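You operate a simulated robot arm through the tools that you are given. There is no shell and no other tool. Be economical: measure what you need, move in short steps, check, and stop when the job is done.

The job below is to be done with a simulated robot arm. You get a single attempt, and the scene is never put back.

TASK
Grease the grey pump and try it with one turn of the crank.
Fine: pump the greaser lever till fresh grease shows at the red band nipple, pull the red coupler off and lay it on the oil bench; catch the coolant in the small blue jug and put it back. Set down upright: small blue jug.

The check looks at the end state, three seconds after you hand in, the way a careful person would. Anything else that was tipped, shoved, dropped, spilled or broken makes it a failure.

THE ROBOT
A 7-joint arm with a two-finger parallel gripper on a trunk, on a base that drives. Base frame: it is fixed to the floor where the robot stands at the start and does not move with it; the origin is under the middle of the robot, x ahead of it, y to its left, z up. Lengths are in m, angles in degrees, forces in N, time in s.
With the tool pointing down near the work surface it reaches from about 0.1 to 0.58 m from the robot's upright axis, wherever it stands. Its first joint turns from -115.0 to 115.0 degrees. Places, roughly: absorbent tub [1.3, -0.5, 0.6]; black jug [0, -2.25, 0.75]; black tap lever [0.3, -1.8, 0.8]; blue brush [1.25, -0.25, 0.75]; blue cap cartridge [3.25, 1, 0.75]; blue drain valve [0.2, -1.5, 0.3]; blue drum [0.8, 1.2, 0.4]; blue pump lever [0.5, 1.3, 1]; brown jug [1.5, 1, 0.5]; cart switch [1.1, 1.2, 0.9]; filter cart [1.3, 1.1, 0.5]; grated tray [0.4, -1.5, 0.2]; green band nipple [1.5, 0.9, 0.3]; green cap cartridge [3.25, 1, 0.75]; green vent valve [0.4, -1.2, 1.1]; ledge of the pump stand [0.5, 0.9, 0.6]. Payload 3.91 kg.
The tool frame sits at the grasp point between the pads (the TCP): z along the fingers, y along the line on which they close. The tips reach 0.03 m beyond it. The gripper opens to 0.11 m. The fingers are 0.02 m wide and 0.01 m thick; the gripper's body (0.048 by 0.112 m) begins 0.055 m behind the TCP.
Orientation is told as [roll, pitch, yaw] about the base's x, y, z axes, in that order, counted from this pose: with the fingers straight down and closing along the base's y, the tool's x points along the base's -x, its y along +y and its z along -z.

THE INTERFACE
- The arm moves only by the tool apply_moves. Its argument "series" is text: rows parted by semicolons, each of 6 numbers parted by spaces: the shift along the tool's x, y, z in units of 150 mm (1.0 is 150 mm), then the turn, a rotation vector about the tool's x, y, z in units of 60 degrees (1.0 is 60 degrees). In form: x y z rx ry rz; .... A call has 1 to 8 rows; each row is the pose to reach, as a shift and turn from the pose commanded when the call began, along the tool's axes at that moment. "claw" is the closure, from 0 (fully open) to 1 (shut), set as the call begins (left out, the last holds). A call with a number of a shift or a turn outside -1 to 1 is refused whole. A row lasts 0.2 s, in which the tool goes at most 0.05 m and 8.6 degrees; a call with a longer step from one row to the next is refused whole, and so is a gripper value outside its range. A pose out of reach is approached as far as the arm can. The call stops where the force on the tool passes 90 N (or 10 N more than at its start, if that is more) or the arm is blocked; 0.2 s more then pass. The fingers move at their own pace (about 0.153 m/s each) and stop on an object; they squeeze with about 22 N. The grip force told is the motor's: it shows also when the fingers shut on nothing. Time passes only in rows, and 0.2 s behind the last, so rows that repeat a pose let the fingers close. The reply holds the time, the measured pose of the TCP, the force on the tool along the base axes, the opening and the grip force, in the units named above and with some noise, with the torque about the TCP (base axes, N m) and any sound that the robot's microphone picked up.
- Cameras (640 x 400 px; columns grow to the right, rows downward): "scene" is now at [0.2543, 0.2104, 1.1531]; the picture's right is [-0.01, -1.00, 0.00], its down [-0.17, 0.00, -0.99] and it looks along [0.99, -0.01, -0.17] (base axes); focal length 214 px, centre (320, 200). "wrist" rides on the gripper at [0.072, 0.017, -0.103] in the tool frame; the picture's right is [-0.23, 0.97, 0.00], its down [-0.76, -0.18, -0.62] and it looks along [-0.61, -0.14, 0.78] (tool axes); focal length 222 px, centre (320, 200). There is no depth. A picture from a camera that has moved, and an enlarged one, comes with that camera's place and axes in the base frame and with its lens. The place of the scene camera against the robot may be out by one fixed shift of up to 0.025 m in any direction.
- camera(camera): a new picture of that camera. No time passes.
- raise_lower(by): slides the trunk up (or, below 0, down) by that many m; the arm and the scene camera ride with it, the base frame stays. It gives what a move gives, with no picture.
- roll_base(legs): drives the robot by 1 to 6 legs, each [ahead, left, turn to the left] in m, m and degrees, along the robot's own axes; the way and the turn of a leg run together, so that a leg with both is an arc; at most 1.5 m and 180 degrees a leg. The arm and the cameras ride along, it lands a little off, and it stops where it bumps. It gives what a move gives.
- pan_tilt(pan, tilt): turns the head with the scene camera to pan (to the left, within 80 degrees either way) and tilt (down, from -29 to 69), counted from straight ahead of the robot. It gives what a move gives.
- close_up(camera, box): a new picture of the part [left, top, right, bottom] of that camera's present view, enlarged. No time passes.
- hand_in(): hands the job in; it is judged then, once.

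Work in short steps. Places have to be worked out from the pictures, the camera data and where the tool is seen: move nearer, look again, correct. Check each grasp and each placing, and mend what went wrong. You have 120 turns and 90 pictures in all, those below and enlarged ones among them. Open the gripper and draw the arm clear of the work before you hand the job in, unless the task says otherwise; then end with one line.

The tools are called after "Emit:" by a JSON object that holds its "fn" and its "kwargs". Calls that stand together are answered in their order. apply_moves: Moves the arm, as the interface text tells. Its arguments: {"type":"object","properties":{"series":{"type":"string"},"claw":{"type":"number"}},"required":["series"]} The other tools are called the same way: raise_lower (by) slides the trunk up or down; roll_base (legs) drives the base; pan_tilt (pan, tilt) turns the head that bears the scene camera; camera (camera) takes a picture; close_up (camera, box) takes an enlarged picture of a part of a camera's view; hand_in () hands the job in.

At the start:

```text
time_s: 0.0
tcp_pos: [0.3938, 0.2319, 1.2003]
tcp_rot: [0.0, -0.1, 0.0]
ft_force: [0.9, -0.4, -0.8]
ft_torque: [0.02, 0.0, -0.02]
finger_gap: 0.1101
grasp_force: 0.1
trunk travel left (down, up): [-0.45, 0.54]
robot x, y, heading: [-0.0015, -0.0012, -0.1]
head pan, tilt: [-0.5, 9.9]
```

scene: 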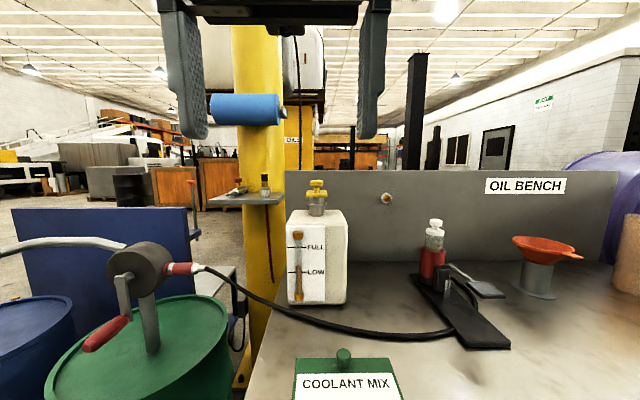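
wrist: 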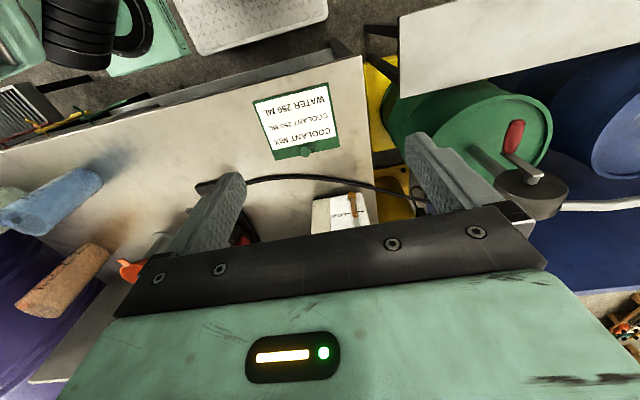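

I'll look around first: pan the head left to see the pump, the drums and the jug.

Emit:
{"fn": "pan_tilt", "kwargs": {"pan": 45, "tilt": 25}}

Emit:
{"fn": "camera", "kwargs": {"camera": "scene"}}

Emit:
{"fn": "pan_tilt", "kwargs": {"pan": -40, "tilt": 25}}

Emit:
{"fn": "camera", "kwargs": {"camera": "scene"}}

```text
time_s: 1.1
tcp_pos: [0.3941, 0.2313, 1.2001]
tcp_rot: [0.1, 0.0, 0.0]
ft_force: [-1.0, 0.1, 0.0]
ft_torque: [-0.03, -0.03, 0.02]
finger_gap: 0.1096
grasp_force: 0.0
trunk travel left (down, up): [-0.45, 0.54]
robot x, y, heading: [-0.0014, -0.0008, 0.0]
head pan, tilt: [45.0, 25.0]
```

```text
87 pictures are left
camera scene: at [0.2265, 0.2763, 1.1285], right [0.71, -0.71, 0.0], down [-0.3, -0.3, -0.91], along [0.64, 0.64, -0.42], focal length 214 px, centre (320, 200)
```

scene: 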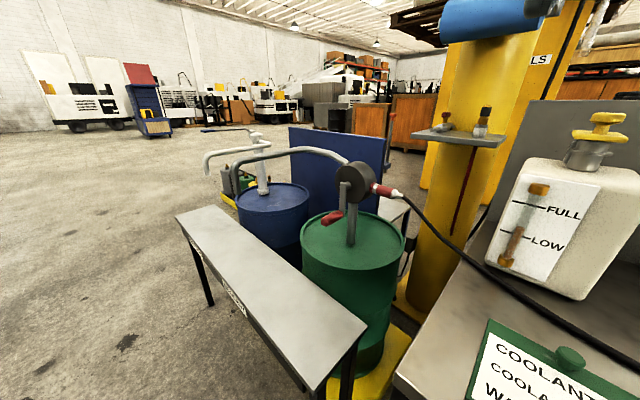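

```text
time_s: 2.7
tcp_pos: [0.393, 0.2307, 1.2013]
tcp_rot: [0.0, 0.0, 0.0]
ft_force: [0.6, -0.9, 0.6]
ft_torque: [-0.03, 0.0, -0.02]
finger_gap: 0.1099
grasp_force: 0.1
trunk travel left (down, up): [-0.45, 0.54]
robot x, y, heading: [-0.0006, 0.0031, -0.3]
head pan, tilt: [-40.0, 25.0]
```

```text
86 pictures are left
camera scene: at [0.232, 0.152, 1.1285], right [-0.64, -0.77, 0.0], down [-0.32, 0.27, -0.91], along [0.69, -0.58, -0.42], focal length 214 px, centre (320, 200)
```

scene: 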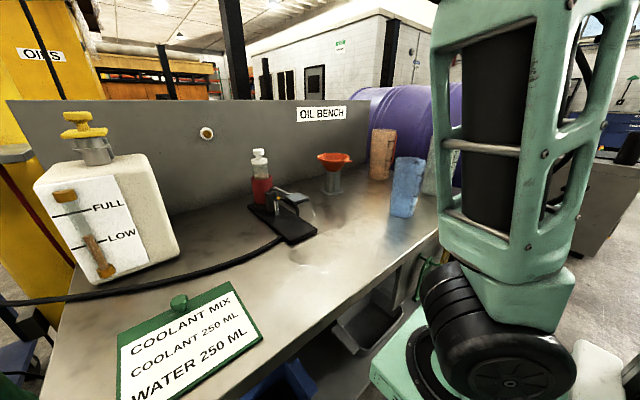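

The crank pump on the green drum carries a red coupler, and jugs stand on the oil bench. I'll enlarge the jugs, the greaser and the pump.

Emit:
{"fn": "close_up", "kwargs": {"camera": "scene", "box": [220, 110, 480, 270]}}

Emit:
{"fn": "pan_tilt", "kwargs": {"pan": 40, "tilt": 20}}

Emit:
{"fn": "close_up", "kwargs": {"camera": "scene", "box": [180, 90, 440, 250]}}

Emit:
{"fn": "pan_tilt", "kwargs": {"pan": -75, "tilt": 30}}

Emit:
{"fn": "camera", "kwargs": {"camera": "scene"}}

```text
2.46 times, centred on (350, 190) of scene
camera zoom: at [0.232, 0.152, 1.1285], right [-0.64, -0.77, 0.0], down [-0.32, 0.27, -0.91], along [0.69, -0.58, -0.42], focal length 528 px, centre (246, 225)
```

zoom: 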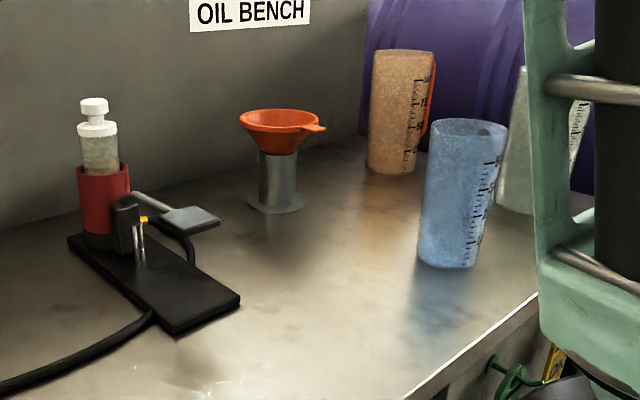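

```text
time_s: 4.2
tcp_pos: [0.3949, 0.2318, 1.2014]
tcp_rot: [0.0, 0.0, 0.1]
ft_force: [0.5, -0.9, 1.0]
ft_torque: [0.0, 0.0, 0.0]
finger_gap: 0.11
grasp_force: 0.0
trunk travel left (down, up): [-0.45, 0.54]
robot x, y, heading: [0.0011, -0.0003, -0.0]
head pan, tilt: [40.0, 20.0]
```

```text
2.46 times, centred on (310, 170) of scene
camera zoom: at [0.2327, 0.271, 1.1365], right [0.64, -0.77, 0.0], down [-0.26, -0.22, -0.94], along [0.72, 0.6, -0.34], focal length 528 px, centre (345, 274)
```

zoom: 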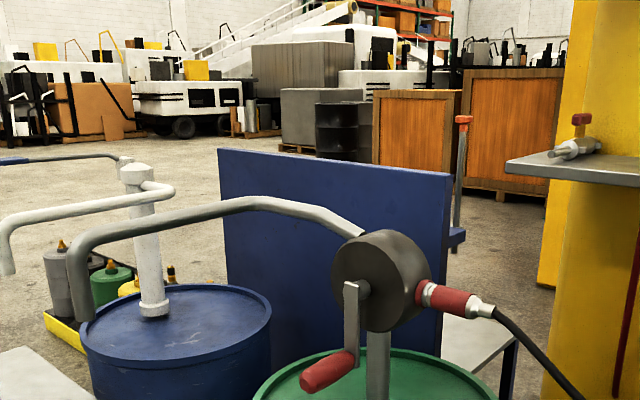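

```text
time_s: 6.2
tcp_pos: [0.394, 0.2313, 1.2013]
tcp_rot: [0.0, 0.0, 0.0]
ft_force: [0.7, -0.1, 0.2]
ft_torque: [0.01, 0.02, 0.02]
finger_gap: 0.1101
grasp_force: 0.0
trunk travel left (down, up): [-0.45, 0.54]
robot x, y, heading: [0.0051, 0.0005, -0.1]
head pan, tilt: [-75.0, 30.0]
```

```text
83 pictures are left
camera scene: at [0.1848, 0.1238, 1.1205], right [-0.97, -0.26, 0.0], down [-0.13, 0.48, -0.87], along [0.22, -0.84, -0.5], focal length 214 px, centre (320, 200)
```

scene: 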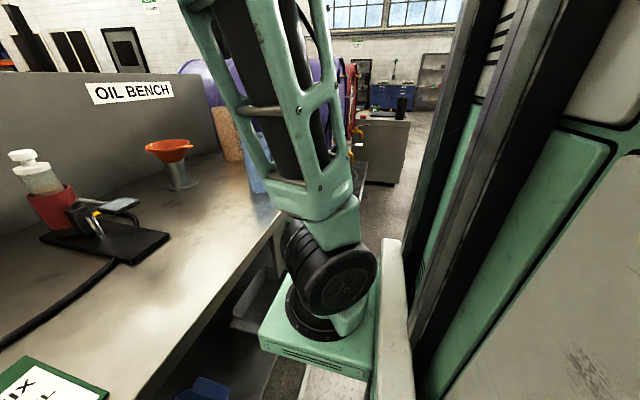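

I'll raise the trunk for a second viewpoint on the pump and the ledge, so I can triangulate.

Emit:
{"fn": "raise_lower", "kwargs": {"by": 0.35}}

Emit:
{"fn": "pan_tilt", "kwargs": {"pan": 40, "tilt": 40}}

Emit:
{"fn": "camera", "kwargs": {"camera": "scene"}}

Emit:
{"fn": "pan_tilt", "kwargs": {"pan": -30, "tilt": 40}}

Emit:
{"fn": "camera", "kwargs": {"camera": "scene"}}

```text
time_s: 9.6
tcp_pos: [0.3937, 0.231, 1.5506]
tcp_rot: [0.0, -0.1, 0.0]
ft_force: [-0.2, -0.6, -0.6]
ft_torque: [0.03, -0.02, -0.03]
finger_gap: 0.11
grasp_force: 0.0
trunk travel left (down, up): [-0.8, 0.19]
robot x, y, heading: [0.0002, -0.0003, 0.2]
head pan, tilt: [-75.0, 30.0]
```

```text
time_s: 11.6
tcp_pos: [0.3943, 0.2307, 1.5501]
tcp_rot: [0.0, 0.0, 0.0]
ft_force: [0.1, 0.0, 0.4]
ft_torque: [0.0, 0.01, -0.04]
finger_gap: 0.1097
grasp_force: 0.2
trunk travel left (down, up): [-0.8, 0.19]
robot x, y, heading: [-0.0018, -0.001, 0.1]
head pan, tilt: [40.0, 40.0]
```

```text
82 pictures are left
camera scene: at [0.2265, 0.2658, 1.4551], right [0.64, -0.77, 0.0], down [-0.49, -0.41, -0.77], along [0.59, 0.49, -0.64], focal length 214 px, centre (320, 200)
```

scene: 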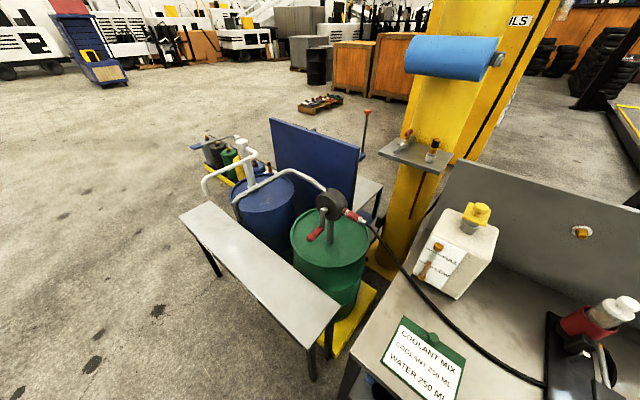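

```text
time_s: 13.0
tcp_pos: [0.3935, 0.2316, 1.5515]
tcp_rot: [-0.1, 0.0, 0.0]
ft_force: [-0.9, -0.2, 0.0]
ft_torque: [0.01, 0.0, 0.03]
finger_gap: 0.1098
grasp_force: 0.0
trunk travel left (down, up): [-0.8, 0.19]
robot x, y, heading: [-0.0002, -0.0017, 0.0]
head pan, tilt: [-30.0, 40.0]
```

```text
81 pictures are left
camera scene: at [0.235, 0.1687, 1.4551], right [-0.5, -0.87, 0.0], down [-0.56, 0.32, -0.77], along [0.66, -0.38, -0.64], focal length 214 px, centre (320, 200)
```

scene: 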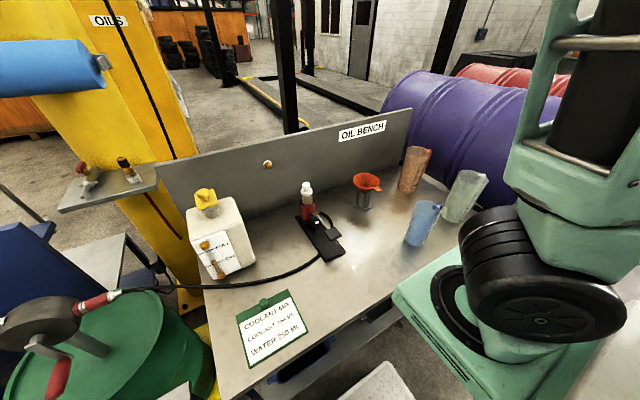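

Estimates: pump hub ≈ (0.76, 0.65, 0.89), coupler ≈ (0.79, 0.54, 0.88), spout mouth ≈ (0.57, 1.09, 0.79), blue jug ≈ (0.51, -0.41), bench top about 0.81. I'll enlarge the jugs and greaser from up here, and check the ledge for any other blue jug.

Emit:
{"fn": "close_up", "kwargs": {"camera": "scene", "box": [270, 130, 510, 280]}}

Emit:
{"fn": "pan_tilt", "kwargs": {"pan": 60, "tilt": 35}}

Emit:
{"fn": "close_up", "kwargs": {"camera": "scene", "box": [180, 100, 500, 300]}}

```text
2.67 times, centred on (390, 205) of scene
camera zoom: at [0.235, 0.1687, 1.4551], right [-0.5, -0.87, 0.0], down [-0.56, 0.32, -0.77], along [0.66, -0.38, -0.64], focal length 572 px, centre (133, 187)
```

zoom: 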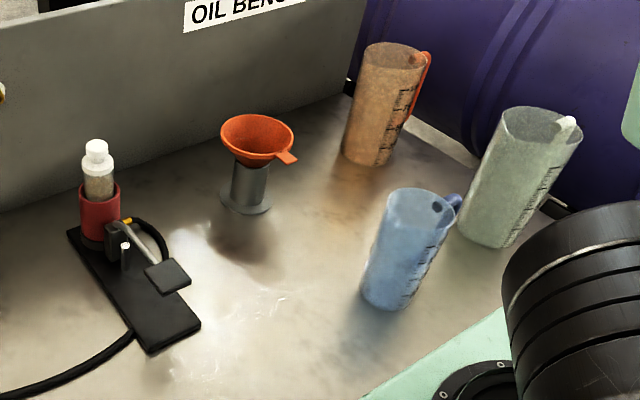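

```text
time_s: 14.6
tcp_pos: [0.3946, 0.2314, 1.5506]
tcp_rot: [0.0, 0.0, 0.0]
ft_force: [-0.2, -0.1, 0.1]
ft_torque: [0.01, -0.01, -0.03]
finger_gap: 0.1099
grasp_force: 0.1
trunk travel left (down, up): [-0.8, 0.19]
robot x, y, heading: [0.0012, -0.0022, 0.1]
head pan, tilt: [60.0, 35.0]
```

```text
2.00 times, centred on (340, 200) of scene
camera zoom: at [0.2054, 0.2874, 1.4627], right [0.87, -0.5, 0.0], down [-0.29, -0.5, -0.82], along [0.41, 0.71, -0.57], focal length 429 px, centre (280, 200)
```

zoom: 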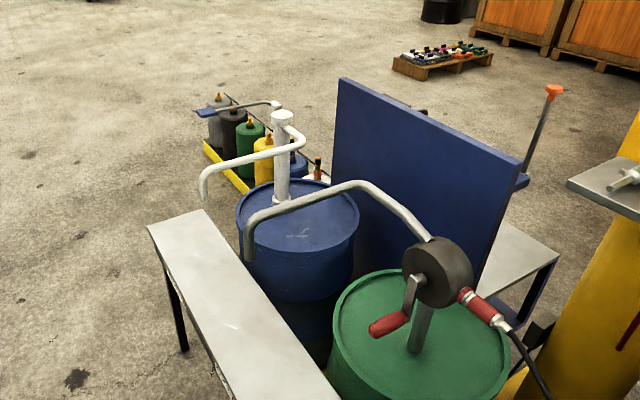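

The blue jug is the smallest of the three on the oil bench. The refined spout mouth is (0.467, 0.871, 0.876), above the ledge. Next I'll inspect the greaser lever and the pump details.

Emit:
{"fn": "pan_tilt", "kwargs": {"pan": -25, "tilt": 45}}

Emit:
{"fn": "close_up", "kwargs": {"camera": "scene", "box": [240, 120, 400, 220]}}

Emit:
{"fn": "pan_tilt", "kwargs": {"pan": 35, "tilt": 40}}

Emit:
{"fn": "close_up", "kwargs": {"camera": "scene", "box": [240, 160, 368, 240]}}

```text
time_s: 16.2
tcp_pos: [0.3947, 0.2316, 1.5506]
tcp_rot: [0.0, 0.0, -0.1]
ft_force: [-0.1, -0.5, 0.4]
ft_torque: [-0.02, -0.01, 0.05]
finger_gap: 0.1102
grasp_force: 0.0
trunk travel left (down, up): [-0.8, 0.19]
robot x, y, heading: [-0.0014, 0.0018, 0.2]
head pan, tilt: [-25.0, 45.0]
```

```text
4.00 times, centred on (320, 170) of scene
camera zoom: at [0.2351, 0.1769, 1.4479], right [-0.42, -0.91, 0.0], down [-0.64, 0.3, -0.71], along [0.64, -0.3, -0.71], focal length 858 px, centre (320, 320)
```

zoom: 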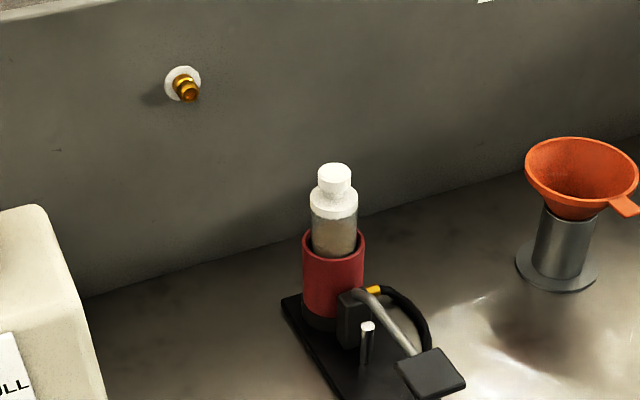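

```text
time_s: 17.5
tcp_pos: [0.3953, 0.2319, 1.5509]
tcp_rot: [-0.1, -0.1, 0.1]
ft_force: [-1.0, -0.7, 0.0]
ft_torque: [-0.05, 0.0, -0.04]
finger_gap: 0.1102
grasp_force: 0.0
trunk travel left (down, up): [-0.8, 0.19]
robot x, y, heading: [0.0023, -0.0014, 0.2]
head pan, tilt: [35.0, 40.0]
```

```text
5.00 times, centred on (304, 200) of scene
camera zoom: at [0.231, 0.2599, 1.4551], right [0.57, -0.82, 0.0], down [-0.53, -0.37, -0.77], along [0.63, 0.44, -0.64], focal length 1072 px, centre (400, 200)
```

zoom: 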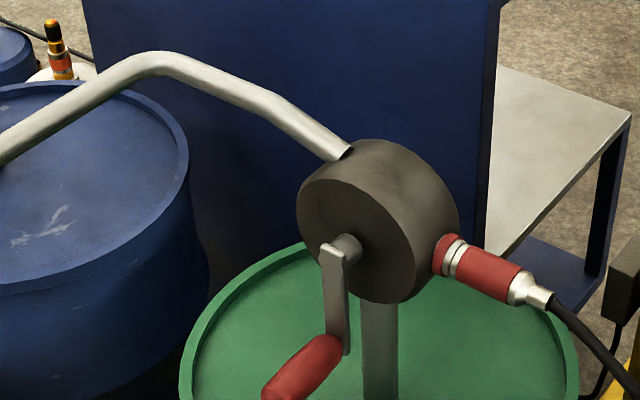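

The grey pump has a red band where the coupler sits. I'll return the trunk to its starting height and bring the tool over the lever paddle (≈ 0.626, -0.108, 0.915).

Emit:
{"fn": "raise_lower", "kwargs": {"by": -0.3}}

Emit:
{"fn": "apply_moves", "kwargs": {"series": "-0.15 -0.17 0 0 0 0; -0.3 -0.33 0 0 0 0; -0.45 -0.5 0 0 0 0; -0.6 -0.67 0 0 0 0; -0.75 -0.83 0 0 0 0; -0.9 -1.0 0 0 0 0", "claw": 1}}

Emit:
{"fn": "camera", "kwargs": {"camera": "wrist"}}

```text
time_s: 20.5
tcp_pos: [0.3943, 0.2306, 1.2512]
tcp_rot: [0.1, 0.0, -0.1]
ft_force: [0.4, 0.0, 0.2]
ft_torque: [-0.01, -0.03, 0.0]
finger_gap: 0.1098
grasp_force: 0.1
trunk travel left (down, up): [-0.5, 0.49]
robot x, y, heading: [-0.0059, 0.0004, -0.2]
head pan, tilt: [35.0, 40.0]
```

```text
time_s: 21.9
tcp_pos: [0.5306, 0.0821, 1.2491]
tcp_rot: [0.1, 0.1, 0.0]
ft_force: [-1.0, 0.1, 0.2]
ft_torque: [-0.03, 0.01, 0.01]
finger_gap: 0.0
grasp_force: 22.7
trunk travel left (down, up): [-0.5, 0.49]
robot x, y, heading: [-0.0007, -0.0005, -0.1]
head pan, tilt: [35.0, 40.0]
```

```text
76 pictures are left
camera wrist: at [0.4588, 0.0998, 1.3537], right [0.23, 0.97, 0.0], down [0.76, -0.18, 0.62], along [0.61, -0.14, -0.78], focal length 222 px, centre (320, 200)
```

wrist: 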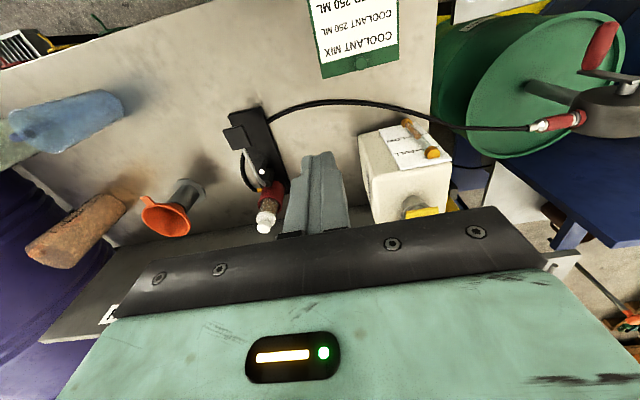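

The paddle shows at about (0.605, -0.112), matching the scene estimate. I'll move over it and lower part way.

Emit:
{"fn": "apply_moves", "kwargs": {"series": "-0.1 -0.25 0.1 0 0 0; -0.2 -0.5 0.2 0 0 0; -0.3 -0.75 0.35 0 0 0; -0.4 -0.95 0.55 0 0 0; -0.45 -1.0 0.8 0 0 0"}}

Emit:
{"fn": "apply_moves", "kwargs": {"series": "0 -0.28 0.1 0 0 0; 0 -0.28 0.3 0 0 0; 0 -0.28 0.4 0 0 0"}}

Emit:
{"fn": "camera", "kwargs": {"camera": "wrist"}}

Emit:
{"fn": "pan_tilt", "kwargs": {"pan": -30, "tilt": 25}}

Emit:
{"fn": "camera", "kwargs": {"camera": "scene"}}

```text
time_s: 23.1
tcp_pos: [0.5971, -0.0688, 1.1305]
tcp_rot: [0.0, 0.0, 0.0]
ft_force: [0.7, -0.4, -0.9]
ft_torque: [0.02, 0.0, 0.01]
finger_gap: 0.0
grasp_force: 21.7
trunk travel left (down, up): [-0.5, 0.49]
robot x, y, heading: [-0.0017, 0.0043, 0.2]
head pan, tilt: [35.0, 40.0]
```

```text
time_s: 23.9
tcp_pos: [0.5973, -0.1109, 1.0705]
tcp_rot: [0.0, 0.0, 0.0]
ft_force: [-0.1, -0.3, -0.2]
ft_torque: [-0.03, 0.01, -0.01]
finger_gap: 0.0
grasp_force: 22.0
trunk travel left (down, up): [-0.5, 0.49]
robot x, y, heading: [0.0011, -0.0023, -0.0]
head pan, tilt: [35.0, 40.0]
```

```text
75 pictures are left
camera wrist: at [0.5249, -0.0933, 1.1747], right [0.23, 0.97, 0.0], down [0.76, -0.18, 0.62], along [0.61, -0.14, -0.78], focal length 222 px, centre (320, 200)
```

wrist: 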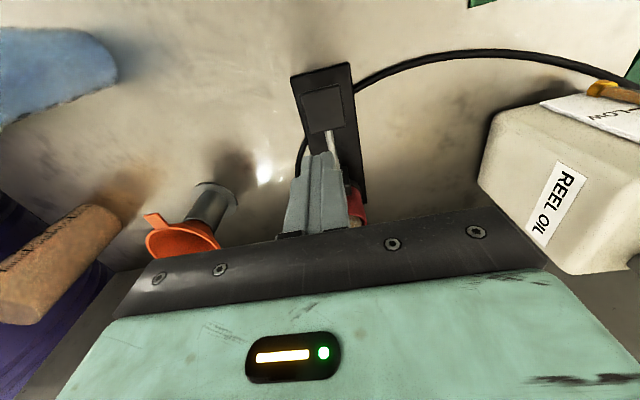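

```text
time_s: 25.3
tcp_pos: [0.597, -0.1109, 1.0709]
tcp_rot: [0.0, -0.1, 0.1]
ft_force: [0.4, -0.1, -0.1]
ft_torque: [0.01, 0.0, -0.02]
finger_gap: 0.0
grasp_force: 22.1
trunk travel left (down, up): [-0.5, 0.49]
robot x, y, heading: [-0.0002, 0.0008, -0.0]
head pan, tilt: [-30.0, 25.0]
```

```text
74 pictures are left
camera scene: at [0.2412, 0.1652, 1.1784], right [-0.5, -0.87, 0.0], down [-0.37, 0.21, -0.91], along [0.79, -0.45, -0.42], focal length 214 px, centre (320, 200)
```

scene: 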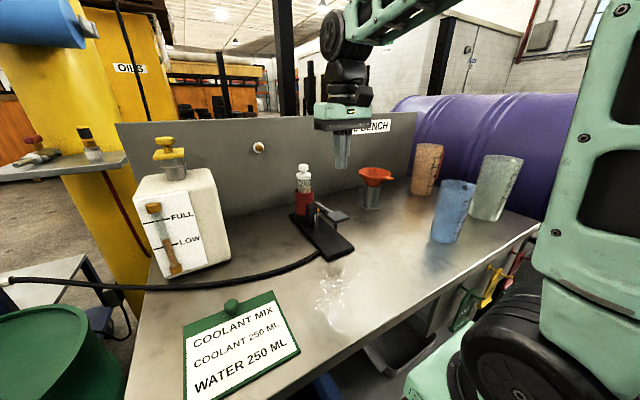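

The fingers are nearly over the paddle. I'll shift slightly, come down and feel for contact.

Emit:
{"fn": "apply_moves", "kwargs": {"series": "-0.03 0.05 0.3 0 0 0; -0.03 0.05 0.6 0 0 0; -0.03 0.05 0.8 0 0 0; -0.03 0.05 0.9 0 0 0; -0.03 0.05 0.97 0 0 0"}}

Emit:
{"fn": "close_up", "kwargs": {"camera": "scene", "box": [260, 120, 420, 270]}}

```text
time_s: 26.5
tcp_pos: [0.6001, -0.104, 0.925]
tcp_rot: [0.0, 0.0, 0.1]
ft_force: [-5.6, -1.8, 8.3]
ft_torque: [-0.04, 0.09, -0.02]
finger_gap: 0.0001
grasp_force: 21.2
trunk travel left (down, up): [-0.5, 0.49]
robot x, y, heading: [0.003, -0.0006, -0.1]
head pan, tilt: [-30.0, 25.0]
```

```text
2.67 times, centred on (340, 195) of scene
camera zoom: at [0.2406, 0.165, 1.1787], right [-0.5, -0.87, 0.0], down [-0.37, 0.21, -0.91], along [0.79, -0.45, -0.42], focal length 572 px, centre (267, 213)
```

zoom: 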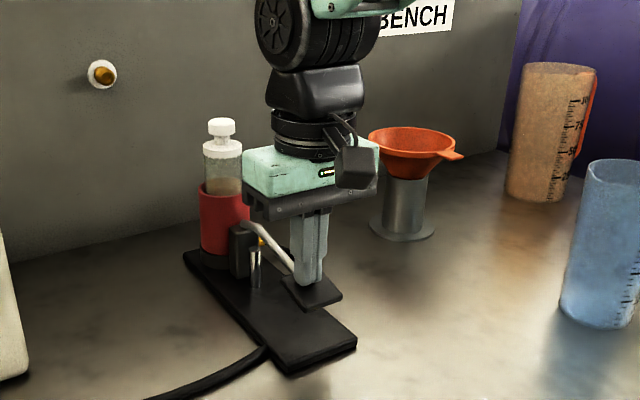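

Contact on the paddle (8 N). I'll press down in small steps until it bottoms out.

Emit:
{"fn": "apply_moves", "kwargs": {"series": "0 0 0.07 0 0 0; 0 0 0.14 0 0 0; 0 0 0.21 0 0 0; 0 0 0.28 0 0 0; 0 0 0.35 0 0 0"}}

Emit:
{"fn": "close_up", "kwargs": {"camera": "scene", "box": [260, 120, 420, 270]}}

```text
time_s: 27.2
tcp_pos: [0.6021, -0.1041, 0.9089]
tcp_rot: [0.0, -1.2, 0.0]
ft_force: [-29.4, -0.1, 59.2]
ft_torque: [-0.02, 0.22, -0.05]
finger_gap: 0.0
grasp_force: 22.1
trunk travel left (down, up): [-0.5, 0.49]
robot x, y, heading: [-0.003, 0.0022, 0.1]
head pan, tilt: [-30.0, 25.0]
stopped in row 3: the force on the tool passed its limit at 104 N (the readings are from after the stop); the commanded pose is now the measured one
```

```text
2.67 times, centred on (340, 195) of scene
camera zoom: at [0.2379, 0.1654, 1.1796], right [-0.5, -0.87, 0.0], down [-0.36, 0.21, -0.91], along [0.79, -0.45, -0.42], focal length 572 px, centre (267, 213)
```

zoom: 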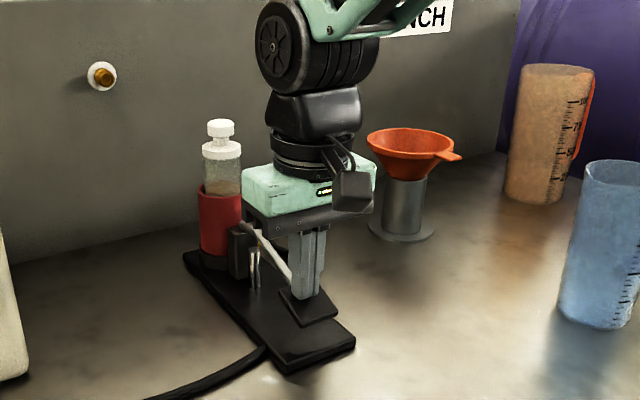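

It bottomed out at TCP z ≈ 0.909. I'll lift and press again to a touch above the bottom, then lift and check that the lever springs back and whether grease shows.

Emit:
{"fn": "apply_moves", "kwargs": {"series": "0 0 -0.2 0 0 0; 0 0 -0.4 0 0 0; 0 0 -0.4 0 0 0; 0 0 -0.2 0 0 0; 0 0 -0.05 0 0 0; 0 0 -0.02 0 0 0; 0 0 -0.2 0 0 0; 0 0 -0.4 0 0 0"}}

Emit:
{"fn": "close_up", "kwargs": {"camera": "scene", "box": [260, 120, 420, 270]}}

Emit:
{"fn": "pan_tilt", "kwargs": {"pan": 38, "tilt": 22}}

Emit:
{"fn": "close_up", "kwargs": {"camera": "scene", "box": [280, 160, 408, 240]}}

```text
time_s: 29.0
tcp_pos: [0.6028, -0.1027, 0.9645]
tcp_rot: [0.0, -0.7, 0.1]
ft_force: [-0.3, 0.6, -0.2]
ft_torque: [-0.02, -0.03, -0.01]
finger_gap: 0.0002
grasp_force: 21.9
trunk travel left (down, up): [-0.5, 0.49]
robot x, y, heading: [-0.0052, 0.0039, -0.2]
head pan, tilt: [-30.0, 25.0]
```

```text
2.67 times, centred on (340, 195) of scene
camera zoom: at [0.2412, 0.165, 1.1782], right [-0.5, -0.87, 0.0], down [-0.37, 0.21, -0.91], along [0.78, -0.45, -0.42], focal length 572 px, centre (267, 213)
```

zoom: 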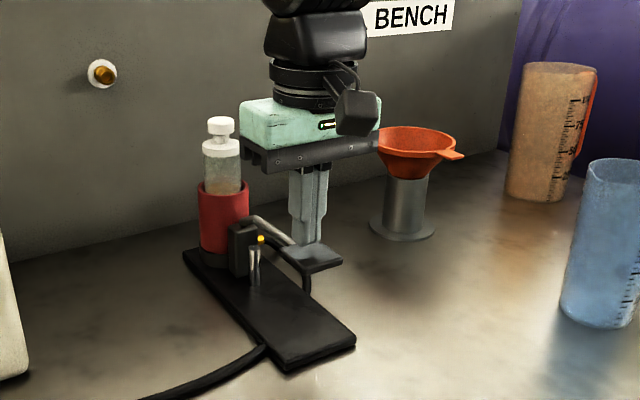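

```text
time_s: 30.4
tcp_pos: [0.6037, -0.1028, 0.9647]
tcp_rot: [0.0, -1.0, 0.0]
ft_force: [0.4, 0.4, -0.2]
ft_torque: [0.01, -0.03, 0.02]
finger_gap: 0.0001
grasp_force: 21.4
trunk travel left (down, up): [-0.5, 0.49]
robot x, y, heading: [0.0004, 0.001, 0.2]
head pan, tilt: [38.0, 22.0]
```

```text
5.00 times, centred on (344, 200) of scene
camera zoom: at [0.2344, 0.2682, 1.1833], right [0.61, -0.79, 0.0], down [-0.3, -0.23, -0.93], along [0.73, 0.57, -0.37], focal length 1072 px, centre (200, 200)
```

zoom: 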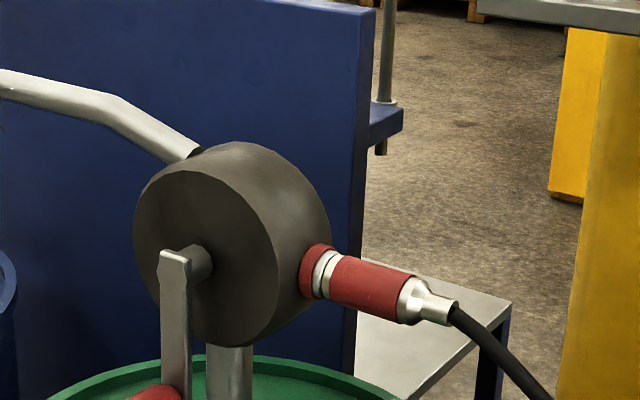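

The lever springs back and no grease shows yet. I'll give one more full stroke and look.

Emit:
{"fn": "apply_moves", "kwargs": {"series": "0 0 0.15 0 0 0; 0 0 0.28 0 0 0; 0 0 0.35 0 0 0; 0 0 0.35 0 0 0; 0 0 0.15 0 0 0; 0 0 0 0 0 0"}}

Emit:
{"fn": "close_up", "kwargs": {"camera": "scene", "box": [280, 160, 408, 240]}}

```text
time_s: 31.8
tcp_pos: [0.6032, -0.1035, 0.9633]
tcp_rot: [0.0, -0.8, -0.1]
ft_force: [-0.1, -0.2, 0.7]
ft_torque: [-0.01, 0.0, -0.02]
finger_gap: 0.0001
grasp_force: 22.5
trunk travel left (down, up): [-0.5, 0.49]
robot x, y, heading: [0.0036, 0.0008, 0.3]
head pan, tilt: [38.0, 22.0]
```

```text
5.00 times, centred on (344, 200) of scene
camera zoom: at [0.2346, 0.2682, 1.1831], right [0.62, -0.79, 0.0], down [-0.3, -0.23, -0.93], along [0.73, 0.57, -0.37], focal length 1072 px, centre (200, 200)
```

zoom: 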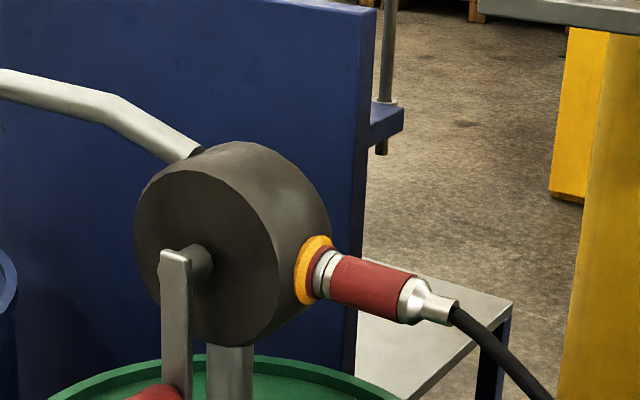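

Fresh yellow grease shows at the red band, so the pumping is done. I'll lift, draw the arm in, and look down at the floor around the ledge to judge how close the base can come.

Emit:
{"fn": "apply_moves", "kwargs": {"series": "0 0 -0.3 0 0 0; 0 0 -0.6 0 0 0; 0 0 -0.9 0 0 0; 0.3 0.1 -1 0 0 0; 0.6 0.2 -1 0 0 0; 0.9 0.3 -1 0 0 0; 1 0.6 -1 0 0 0; 1 0.9 -1 0 0 0"}}

Emit:
{"fn": "raise_lower", "kwargs": {"by": 0.2}}

Emit:
{"fn": "pan_tilt", "kwargs": {"pan": 30, "tilt": 65}}

Emit:
{"fn": "camera", "kwargs": {"camera": "scene"}}

```text
time_s: 33.6
tcp_pos: [0.4509, 0.0312, 1.1117]
tcp_rot: [0.0, -0.7, -0.1]
ft_force: [-0.1, 0.3, 0.8]
ft_torque: [0.03, 0.01, 0.02]
finger_gap: 0.0
grasp_force: 21.7
out of reach, approached as far as the arm can: row 6, 7
trunk travel left (down, up): [-0.5, 0.49]
robot x, y, heading: [-0.0007, 0.0042, -0.1]
head pan, tilt: [38.0, 22.0]
```

```text
time_s: 35.8
tcp_pos: [0.4498, 0.0312, 1.3122]
tcp_rot: [-0.1, -1.0, 0.0]
ft_force: [0.2, 1.2, 0.2]
ft_torque: [0.0, 0.05, -0.01]
finger_gap: 0.0001
grasp_force: 22.3
trunk travel left (down, up): [-0.7, 0.29]
robot x, y, heading: [-0.001, 0.0018, 0.1]
head pan, tilt: [38.0, 22.0]
```

```text
time_s: 36.9
tcp_pos: [0.4502, 0.0312, 1.3121]
tcp_rot: [0.0, -0.9, -0.1]
ft_force: [0.3, 1.1, 0.6]
ft_torque: [-0.03, 0.0, 0.04]
finger_gap: 0.0001
grasp_force: 22.6
trunk travel left (down, up): [-0.7, 0.29]
robot x, y, heading: [0.0016, -0.0003, -0.1]
head pan, tilt: [30.0, 65.0]
```

```text
68 pictures are left
camera scene: at [0.2138, 0.2415, 1.3229], right [0.5, -0.87, 0.0], down [-0.78, -0.45, -0.42], along [0.37, 0.21, -0.91], focal length 214 px, centre (320, 200)
```

scene: 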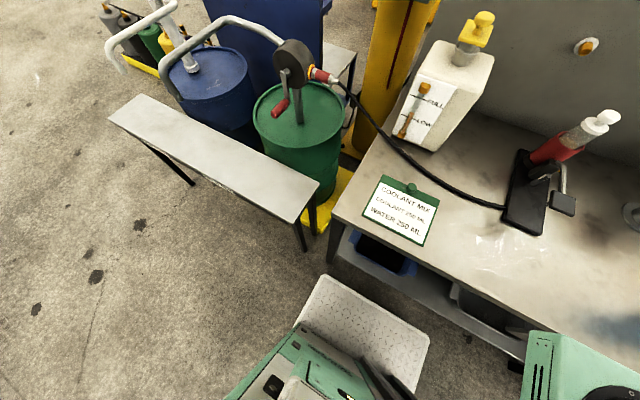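

The base front is at x ≈ 0.33, and there's open floor in front of the ledge. I'll test the arm's real reach in free air above the bench, to learn where its axis is before driving.

Emit:
{"fn": "apply_moves", "kwargs": {"series": "-0.3 0 0 0 0 0; -0.6 0 0 0 0 0; -0.9 0 0 0 0 0; -1 0 0 0 0 0"}}

Emit:
{"fn": "apply_moves", "kwargs": {"series": "-0.3 0 0.3 0 0 0; -0.6 0 0.4 0 0 0; -0.9 0 0.4 0 0 0; -1 0 0.4 0 0 0"}}

Emit:
{"fn": "pan_tilt", "kwargs": {"pan": -60, "tilt": 60}}

Emit:
{"fn": "camera", "kwargs": {"camera": "scene"}}

```text
time_s: 37.9
tcp_pos: [0.6, 0.0301, 1.3128]
tcp_rot: [0.0, -0.9, 0.0]
ft_force: [-0.1, 0.0, 1.0]
ft_torque: [0.03, -0.03, -0.03]
finger_gap: 0.0
grasp_force: 21.7
trunk travel left (down, up): [-0.7, 0.29]
robot x, y, heading: [0.0001, -0.0002, -0.0]
head pan, tilt: [30.0, 65.0]
```

```text
refused: row 1 steps farther than a row can; nothing moved
```

```text
time_s: 39.5
tcp_pos: [0.6002, 0.0313, 1.313]
tcp_rot: [0.0, -0.9, -0.1]
ft_force: [0.0, 0.8, -0.8]
ft_torque: [-0.05, -0.01, 0.02]
finger_gap: 0.0001
grasp_force: 22.0
trunk travel left (down, up): [-0.7, 0.29]
robot x, y, heading: [-0.0009, 0.0036, 0.0]
head pan, tilt: [-60.0, 60.0]
```

```text
67 pictures are left
camera scene: at [0.1946, 0.1534, 1.3284], right [-0.87, -0.5, 0.0], down [-0.43, 0.75, -0.5], along [0.25, -0.43, -0.87], focal length 214 px, centre (320, 200)
```

scene: 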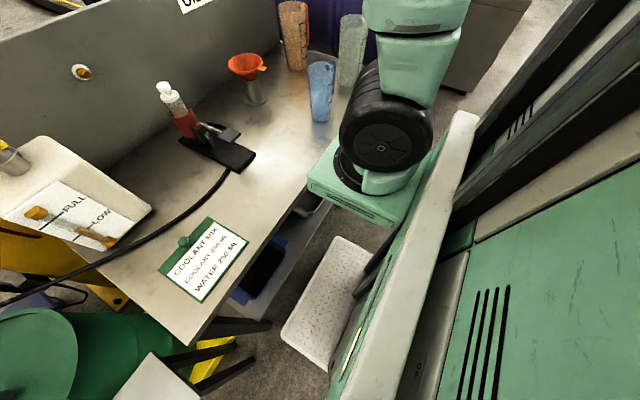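

The shoulder clearly sits forward of the robot's centre (x ≈ 0.22). I'll continue the extension test.

Emit:
{"fn": "apply_moves", "kwargs": {"series": "-0.3 0 0 0 0 0; -0.6 0 0 0 0 0; -0.9 0 0 0 0 0; -1 0 0 0 0 0"}}

Emit:
{"fn": "apply_moves", "kwargs": {"series": "-0.2 0 0 0 0 0; -0.4 0 0 0 0 0; -0.6 0 0 0 0 0"}}

```text
time_s: 40.5
tcp_pos: [0.7504, 0.0294, 1.3161]
tcp_rot: [0.1, -0.9, 0.0]
ft_force: [-1.1, -0.1, 0.0]
ft_torque: [0.02, 0.0, 0.03]
finger_gap: 0.0001
grasp_force: 22.1
trunk travel left (down, up): [-0.7, 0.29]
robot x, y, heading: [-0.0001, 0.0037, -0.1]
head pan, tilt: [-60.0, 60.0]
```

```text
time_s: 41.3
tcp_pos: [0.8153, 0.032, 1.3083]
tcp_rot: [0.0, -0.7, 0.0]
ft_force: [-0.7, 0.1, -0.2]
ft_torque: [-0.02, 0.0, 0.02]
finger_gap: 0.0
grasp_force: 21.8
out of reach, approached as far as the arm can: row 3
trunk travel left (down, up): [-0.7, 0.29]
robot x, y, heading: [-0.0021, 0.0003, 0.1]
head pan, tilt: [-60.0, 60.0]
```

Reach extends to x ≈ 0.82, so the arm's axis is near x ≈ 0.22 on the robot. Standing at about (0, 0.5) puts the coupler, crank, spout and bench corner all in range. I'll retract the arm and drive left.

Emit:
{"fn": "apply_moves", "kwargs": {"series": "0.3 0 0 0 0 0; 0.6 0 0 0 0 0; 0.9 0 0 0 0 0; 1 0 0 0 0 0", "claw": 0}}

Emit:
{"fn": "apply_moves", "kwargs": {"series": "0.3 0 0 0 0 0.1; 0.6 0 0 0 0 0.2; 0.9 0 0 0 0 0.3; 1 0 0 0 0 0.4; 1 0 0 0 0 0.5"}}

Emit:
{"fn": "roll_base", "kwargs": {"legs": [[0, 0.5, 0]]}}

Emit:
{"fn": "pan_tilt", "kwargs": {"pan": 10, "tilt": 45}}

Emit:
{"fn": "camera", "kwargs": {"camera": "scene"}}

```text
time_s: 42.3
tcp_pos: [0.6649, 0.0329, 1.3053]
tcp_rot: [0.0, -0.9, 0.0]
ft_force: [0.5, -0.1, -0.2]
ft_torque: [0.0, -0.01, 0.03]
finger_gap: 0.1098
grasp_force: 0.1
trunk travel left (down, up): [-0.7, 0.29]
robot x, y, heading: [0.0014, -0.0017, -0.3]
head pan, tilt: [-60.0, 60.0]
```

```text
time_s: 43.5
tcp_pos: [0.5149, 0.032, 1.304]
tcp_rot: [0.4, -0.7, -30.1]
ft_force: [-0.8, 0.1, -0.5]
ft_torque: [0.0, 0.02, 0.02]
finger_gap: 0.1101
grasp_force: 0.0
trunk travel left (down, up): [-0.7, 0.29]
robot x, y, heading: [0.0023, 0.0032, 0.0]
head pan, tilt: [-60.0, 60.0]
```

```text
time_s: 46.5
tcp_pos: [0.5133, 0.5291, 1.3038]
tcp_rot: [0.4, -0.7, -29.7]
ft_force: [0.5, -0.5, -0.4]
ft_torque: [0.0, 0.03, -0.01]
finger_gap: 0.11
grasp_force: 0.1
trunk travel left (down, up): [-0.7, 0.29]
robot x, y, heading: [-0.0006, 0.4956, 0.3]
head pan, tilt: [-60.0, 60.0]
```

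```text
time_s: 47.9
tcp_pos: [0.5136, 0.5308, 1.3023]
tcp_rot: [0.4, -0.7, -29.7]
ft_force: [-0.2, -0.5, 0.4]
ft_torque: [0.02, -0.01, 0.01]
finger_gap: 0.1099
grasp_force: 0.0
trunk travel left (down, up): [-0.7, 0.29]
robot x, y, heading: [0.0002, 0.4952, 0.7]
head pan, tilt: [10.0, 45.0]
```

```text
66 pictures are left
camera scene: at [0.2386, 0.7214, 1.3479], right [0.18, -0.98, 0.0], down [-0.7, -0.13, -0.71], along [0.7, 0.13, -0.71], focal length 214 px, centre (320, 200)
```

scene: 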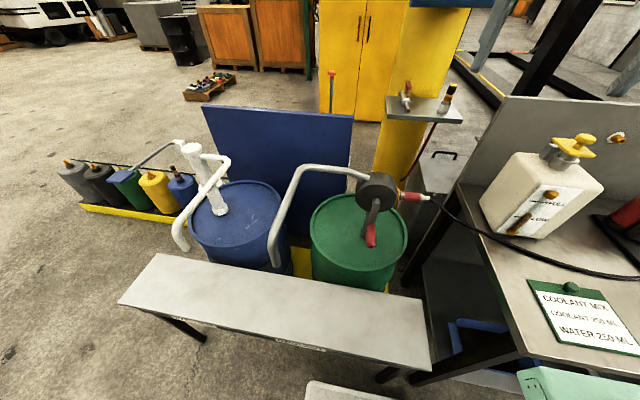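

I'm in a good position. I'll take a close-up of the pump and coupler from here for precise geometry.

Emit:
{"fn": "close_up", "kwargs": {"camera": "scene", "box": [320, 150, 448, 260]}}

Emit:
{"fn": "camera", "kwargs": {"camera": "wrist"}}

```text
3.64 times, centred on (384, 205) of scene
camera zoom: at [0.2386, 0.7214, 1.3479], right [0.18, -0.98, 0.0], down [-0.7, -0.13, -0.71], along [0.7, 0.13, -0.71], focal length 780 px, centre (87, 182)
```

zoom: 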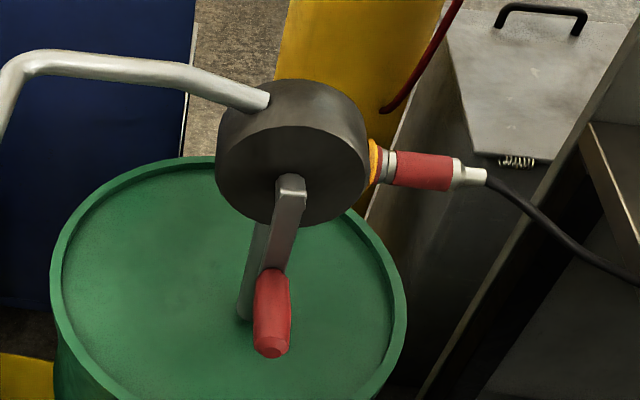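

```text
64 pictures are left
camera wrist: at [0.4575, 0.5809, 1.407], right [0.68, 0.73, 0.01], down [0.56, -0.53, 0.63], along [0.47, -0.42, -0.78], focal length 222 px, centre (320, 200)
```

wrist: 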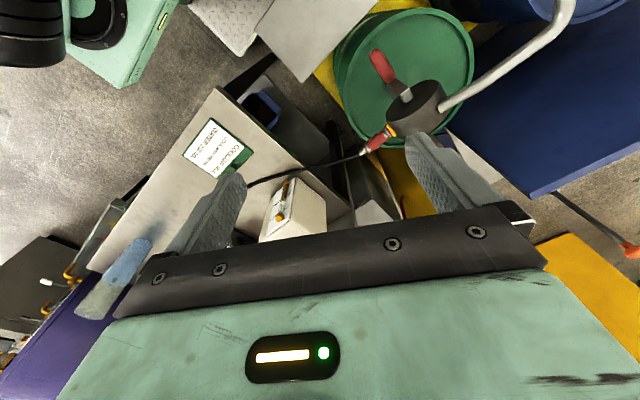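

The coupler runs along y, so I'll turn the gripper to yaw +90, with fingers closing along x and its camera on the side away from the pump. I'll do this in the air first.

Emit:
{"fn": "apply_moves", "kwargs": {"series": "0 0 0 0 0 -0.125; 0 0 0 0 0 -0.25; 0 0 0 0 0 -0.375; 0 0 0 0 0 -0.5; 0 0 0 0 0 -0.625; 0 0 0 0 0 -0.75; 0 0 0 0 0 -0.875; 0 0 0 0 0 -1"}}

Emit:
{"fn": "apply_moves", "kwargs": {"series": "0 0 0 0 0 -0.125; 0 0 0 0 0 -0.25; 0 0 0 0 0 -0.375; 0 0 0 0 0 -0.5; 0 0 0 0 0 -0.625; 0 0 0 0 0 -0.75; 0 0 0 0 0 -0.875; 0 0 0 0 0 -1"}}

```text
time_s: 49.7
tcp_pos: [0.5129, 0.53, 1.3046]
tcp_rot: [-0.4, -0.7, 30.5]
ft_force: [0.3, -0.3, 0.1]
ft_torque: [0.01, 0.02, 0.03]
finger_gap: 0.11
grasp_force: 0.0
trunk travel left (down, up): [-0.7, 0.29]
robot x, y, heading: [-0.005, 0.4932, 0.5]
head pan, tilt: [10.0, 45.0]
```

```text
time_s: 51.5
tcp_pos: [0.5137, 0.5293, 1.3027]
tcp_rot: [-1.0, 0.0, 90.5]
ft_force: [0.8, -1.0, -0.3]
ft_torque: [-0.03, 0.02, 0.01]
finger_gap: 0.1102
grasp_force: 0.0
trunk travel left (down, up): [-0.7, 0.29]
robot x, y, heading: [-0.0037, 0.4993, 0.2]
head pan, tilt: [10.0, 45.0]
```

Now I'll lower the trunk to the working height and move out above the coupler.

Emit:
{"fn": "raise_lower", "kwargs": {"by": -0.2}}

Emit:
{"fn": "apply_moves", "kwargs": {"series": "0 -0.3 0 0 0 0; 0 -0.6 0 0 0 0; 0 -0.9 0 0 0 0; 0 -1 0 0 0 0"}}

Emit:
{"fn": "camera", "kwargs": {"camera": "wrist"}}

Emit:
{"fn": "camera", "kwargs": {"camera": "scene"}}

```text
time_s: 53.6
tcp_pos: [0.5131, 0.5298, 1.1029]
tcp_rot: [-0.9, 0.0, 90.3]
ft_force: [-0.2, 0.3, -0.6]
ft_torque: [-0.01, -0.01, -0.01]
finger_gap: 0.1099
grasp_force: 0.2
trunk travel left (down, up): [-0.5, 0.49]
robot x, y, heading: [-0.0032, 0.4942, 0.4]
head pan, tilt: [10.0, 45.0]
```

```text
time_s: 54.6
tcp_pos: [0.664, 0.5306, 1.1047]
tcp_rot: [-0.8, -0.1, 90.3]
ft_force: [-0.6, -0.9, 0.3]
ft_torque: [-0.02, -0.03, -0.01]
finger_gap: 0.1099
grasp_force: 0.2
trunk travel left (down, up): [-0.5, 0.49]
robot x, y, heading: [-0.0024, 0.4964, 0.3]
head pan, tilt: [10.0, 45.0]
```

```text
63 pictures are left
camera wrist: at [0.6469, 0.4587, 1.2094], right [-0.98, 0.22, -0.01], down [0.16, 0.76, 0.63], along [0.15, 0.61, -0.78], focal length 222 px, centre (320, 200)
```

wrist: 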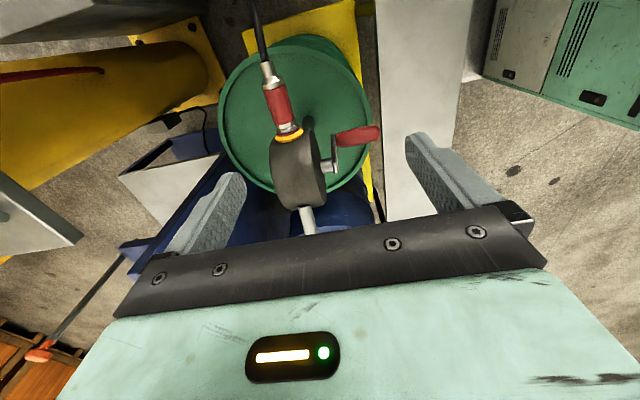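

```text
62 pictures are left
camera scene: at [0.2385, 0.7214, 1.1479], right [0.18, -0.98, 0.0], down [-0.7, -0.13, -0.71], along [0.7, 0.13, -0.71], focal length 214 px, centre (320, 200)
```

scene: 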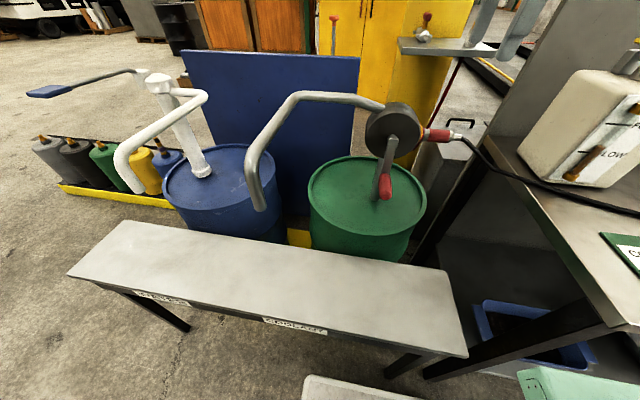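

Triangulating two wrist views puts the coupler's centre at (0.727, 0.531, 0.896), lying along y. I'll move over it and descend, fingers open.

Emit:
{"fn": "apply_moves", "kwargs": {"series": "0.02 -0.15 0.2 0 0 0; 0.04 -0.3 0.4 0 0 0; 0.04 -0.43 0.6 0 0 0; 0.04 -0.43 0.8 0 0 0"}}

Emit:
{"fn": "camera", "kwargs": {"camera": "wrist"}}

```text
time_s: 55.6
tcp_pos: [0.7279, 0.5241, 0.9861]
tcp_rot: [-0.9, 0.0, 90.2]
ft_force: [-0.6, 0.8, 0.5]
ft_torque: [0.0, 0.0, 0.02]
finger_gap: 0.11
grasp_force: 0.0
trunk travel left (down, up): [-0.5, 0.49]
robot x, y, heading: [-0.0008, 0.4957, 0.2]
head pan, tilt: [10.0, 45.0]
```

```text
61 pictures are left
camera wrist: at [0.7095, 0.4527, 1.0909], right [-0.97, 0.22, -0.02], down [0.16, 0.76, 0.63], along [0.15, 0.61, -0.78], focal length 222 px, centre (320, 200)
```

wrist: 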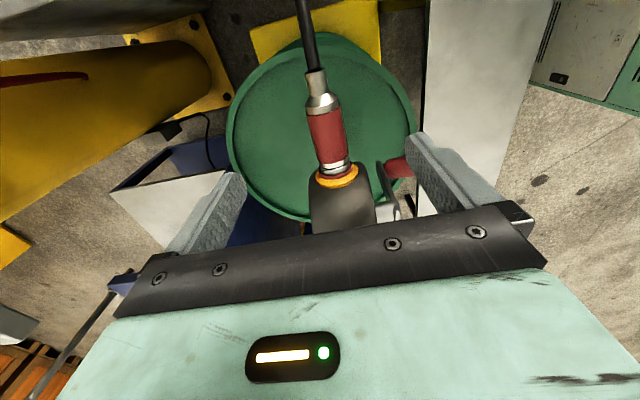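

The coupler is centred between the fingers. I'll descend to z ≈ 0.896 and then close.

Emit:
{"fn": "apply_moves", "kwargs": {"series": "0 0 0.2 0 0 0; 0 0 0.4 0 0 0; 0 0 0.58 0 0 0"}}

Emit:
{"fn": "apply_moves", "kwargs": {"series": "0 0 0 0 0 0; 0 0 0 0 0 0; 0 0 0 0 0 0", "claw": 1}}

Emit:
{"fn": "camera", "kwargs": {"camera": "wrist"}}

```text
time_s: 56.4
tcp_pos: [0.7285, 0.5253, 0.8997]
tcp_rot: [-1.0, 0.0, 90.3]
ft_force: [0.1, -0.1, 0.0]
ft_torque: [-0.01, -0.02, 0.02]
finger_gap: 0.1103
grasp_force: 0.2
trunk travel left (down, up): [-0.5, 0.49]
robot x, y, heading: [-0.0012, 0.4945, 0.3]
head pan, tilt: [10.0, 45.0]
```

```text
time_s: 57.2
tcp_pos: [0.7243, 0.5253, 0.9003]
tcp_rot: [-0.2, 0.1, 90.3]
ft_force: [-44.8, -2.7, -2.5]
ft_torque: [0.02, -0.05, -0.41]
finger_gap: 0.031
grasp_force: 22.0
trunk travel left (down, up): [-0.5, 0.49]
robot x, y, heading: [-0.0057, 0.4921, 0.3]
head pan, tilt: [10.0, 45.0]
```

```text
60 pictures are left
camera wrist: at [0.7072, 0.453, 1.0044], right [-0.98, 0.22, -0.01], down [0.17, 0.76, 0.62], along [0.14, 0.61, -0.78], focal length 222 px, centre (320, 200)
```

wrist: 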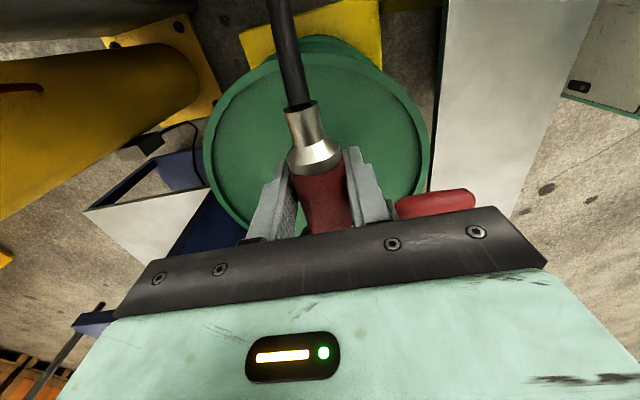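

The coupler is gripped (31 mm) with some side load. I'll relieve it by shifting slightly to -x, then pull straight along -y.

Emit:
{"fn": "apply_moves", "kwargs": {"series": "0 0.05 0 0 0 0; 0 0.05 0 0 0 0"}}

Emit:
{"fn": "apply_moves", "kwargs": {"series": "0.06 0 0 0 0 0; 0.12 0 0 0 0 0; 0.2 0 0 0 0 0; 0.3 0 0 0 0 0; 0.4 0 0 0 0 0"}}

Emit:
{"fn": "camera", "kwargs": {"camera": "wrist"}}

```text
time_s: 57.8
tcp_pos: [0.7227, 0.5243, 0.901]
tcp_rot: [-0.9, 0.0, 90.2]
ft_force: [-13.2, 1.2, -11.8]
ft_torque: [-0.13, -0.07, -0.46]
finger_gap: 0.0285
grasp_force: 22.1
trunk travel left (down, up): [-0.5, 0.49]
robot x, y, heading: [-0.0029, 0.4959, 0.3]
head pan, tilt: [10.0, 45.0]
```

```text
time_s: 59.0
tcp_pos: [0.7226, 0.4644, 0.8998]
tcp_rot: [-0.9, 0.0, 90.4]
ft_force: [0.4, 0.3, -1.6]
ft_torque: [0.0, 0.01, 0.0]
finger_gap: 0.0279
grasp_force: 21.9
trunk travel left (down, up): [-0.5, 0.49]
robot x, y, heading: [-0.0032, 0.4932, 0.2]
head pan, tilt: [10.0, 45.0]
```

```text
59 pictures are left
camera wrist: at [0.7052, 0.393, 1.004], right [-0.98, 0.22, -0.02], down [0.16, 0.76, 0.63], along [0.15, 0.61, -0.78], focal length 222 px, centre (320, 200)
```

wrist: 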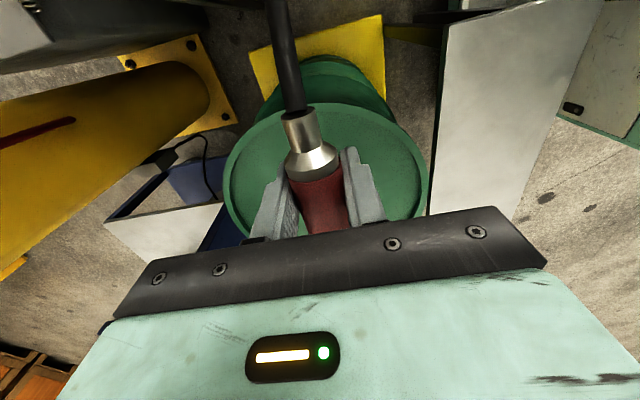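

The coupler came along with the gripper. I'll check the pump and find a free spot on the bench.

Emit:
{"fn": "pan_tilt", "kwargs": {"pan": -20, "tilt": 45}}

Emit:
{"fn": "camera", "kwargs": {"camera": "scene"}}

```text
time_s: 60.0
tcp_pos: [0.723, 0.464, 0.8998]
tcp_rot: [-0.7, 0.0, 90.3]
ft_force: [0.1, 0.2, -1.0]
ft_torque: [0.01, 0.03, 0.02]
finger_gap: 0.0278
grasp_force: 22.3
trunk travel left (down, up): [-0.5, 0.49]
robot x, y, heading: [-0.0022, 0.4985, 0.3]
head pan, tilt: [-20.0, 45.0]
```

```text
58 pictures are left
camera scene: at [0.2353, 0.6796, 1.1479], right [-0.34, -0.94, 0.0], down [-0.67, 0.24, -0.71], along [0.67, -0.24, -0.71], focal length 214 px, centre (320, 200)
```

scene: 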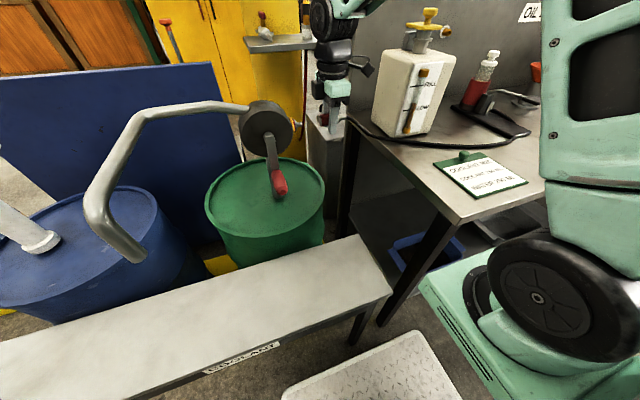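

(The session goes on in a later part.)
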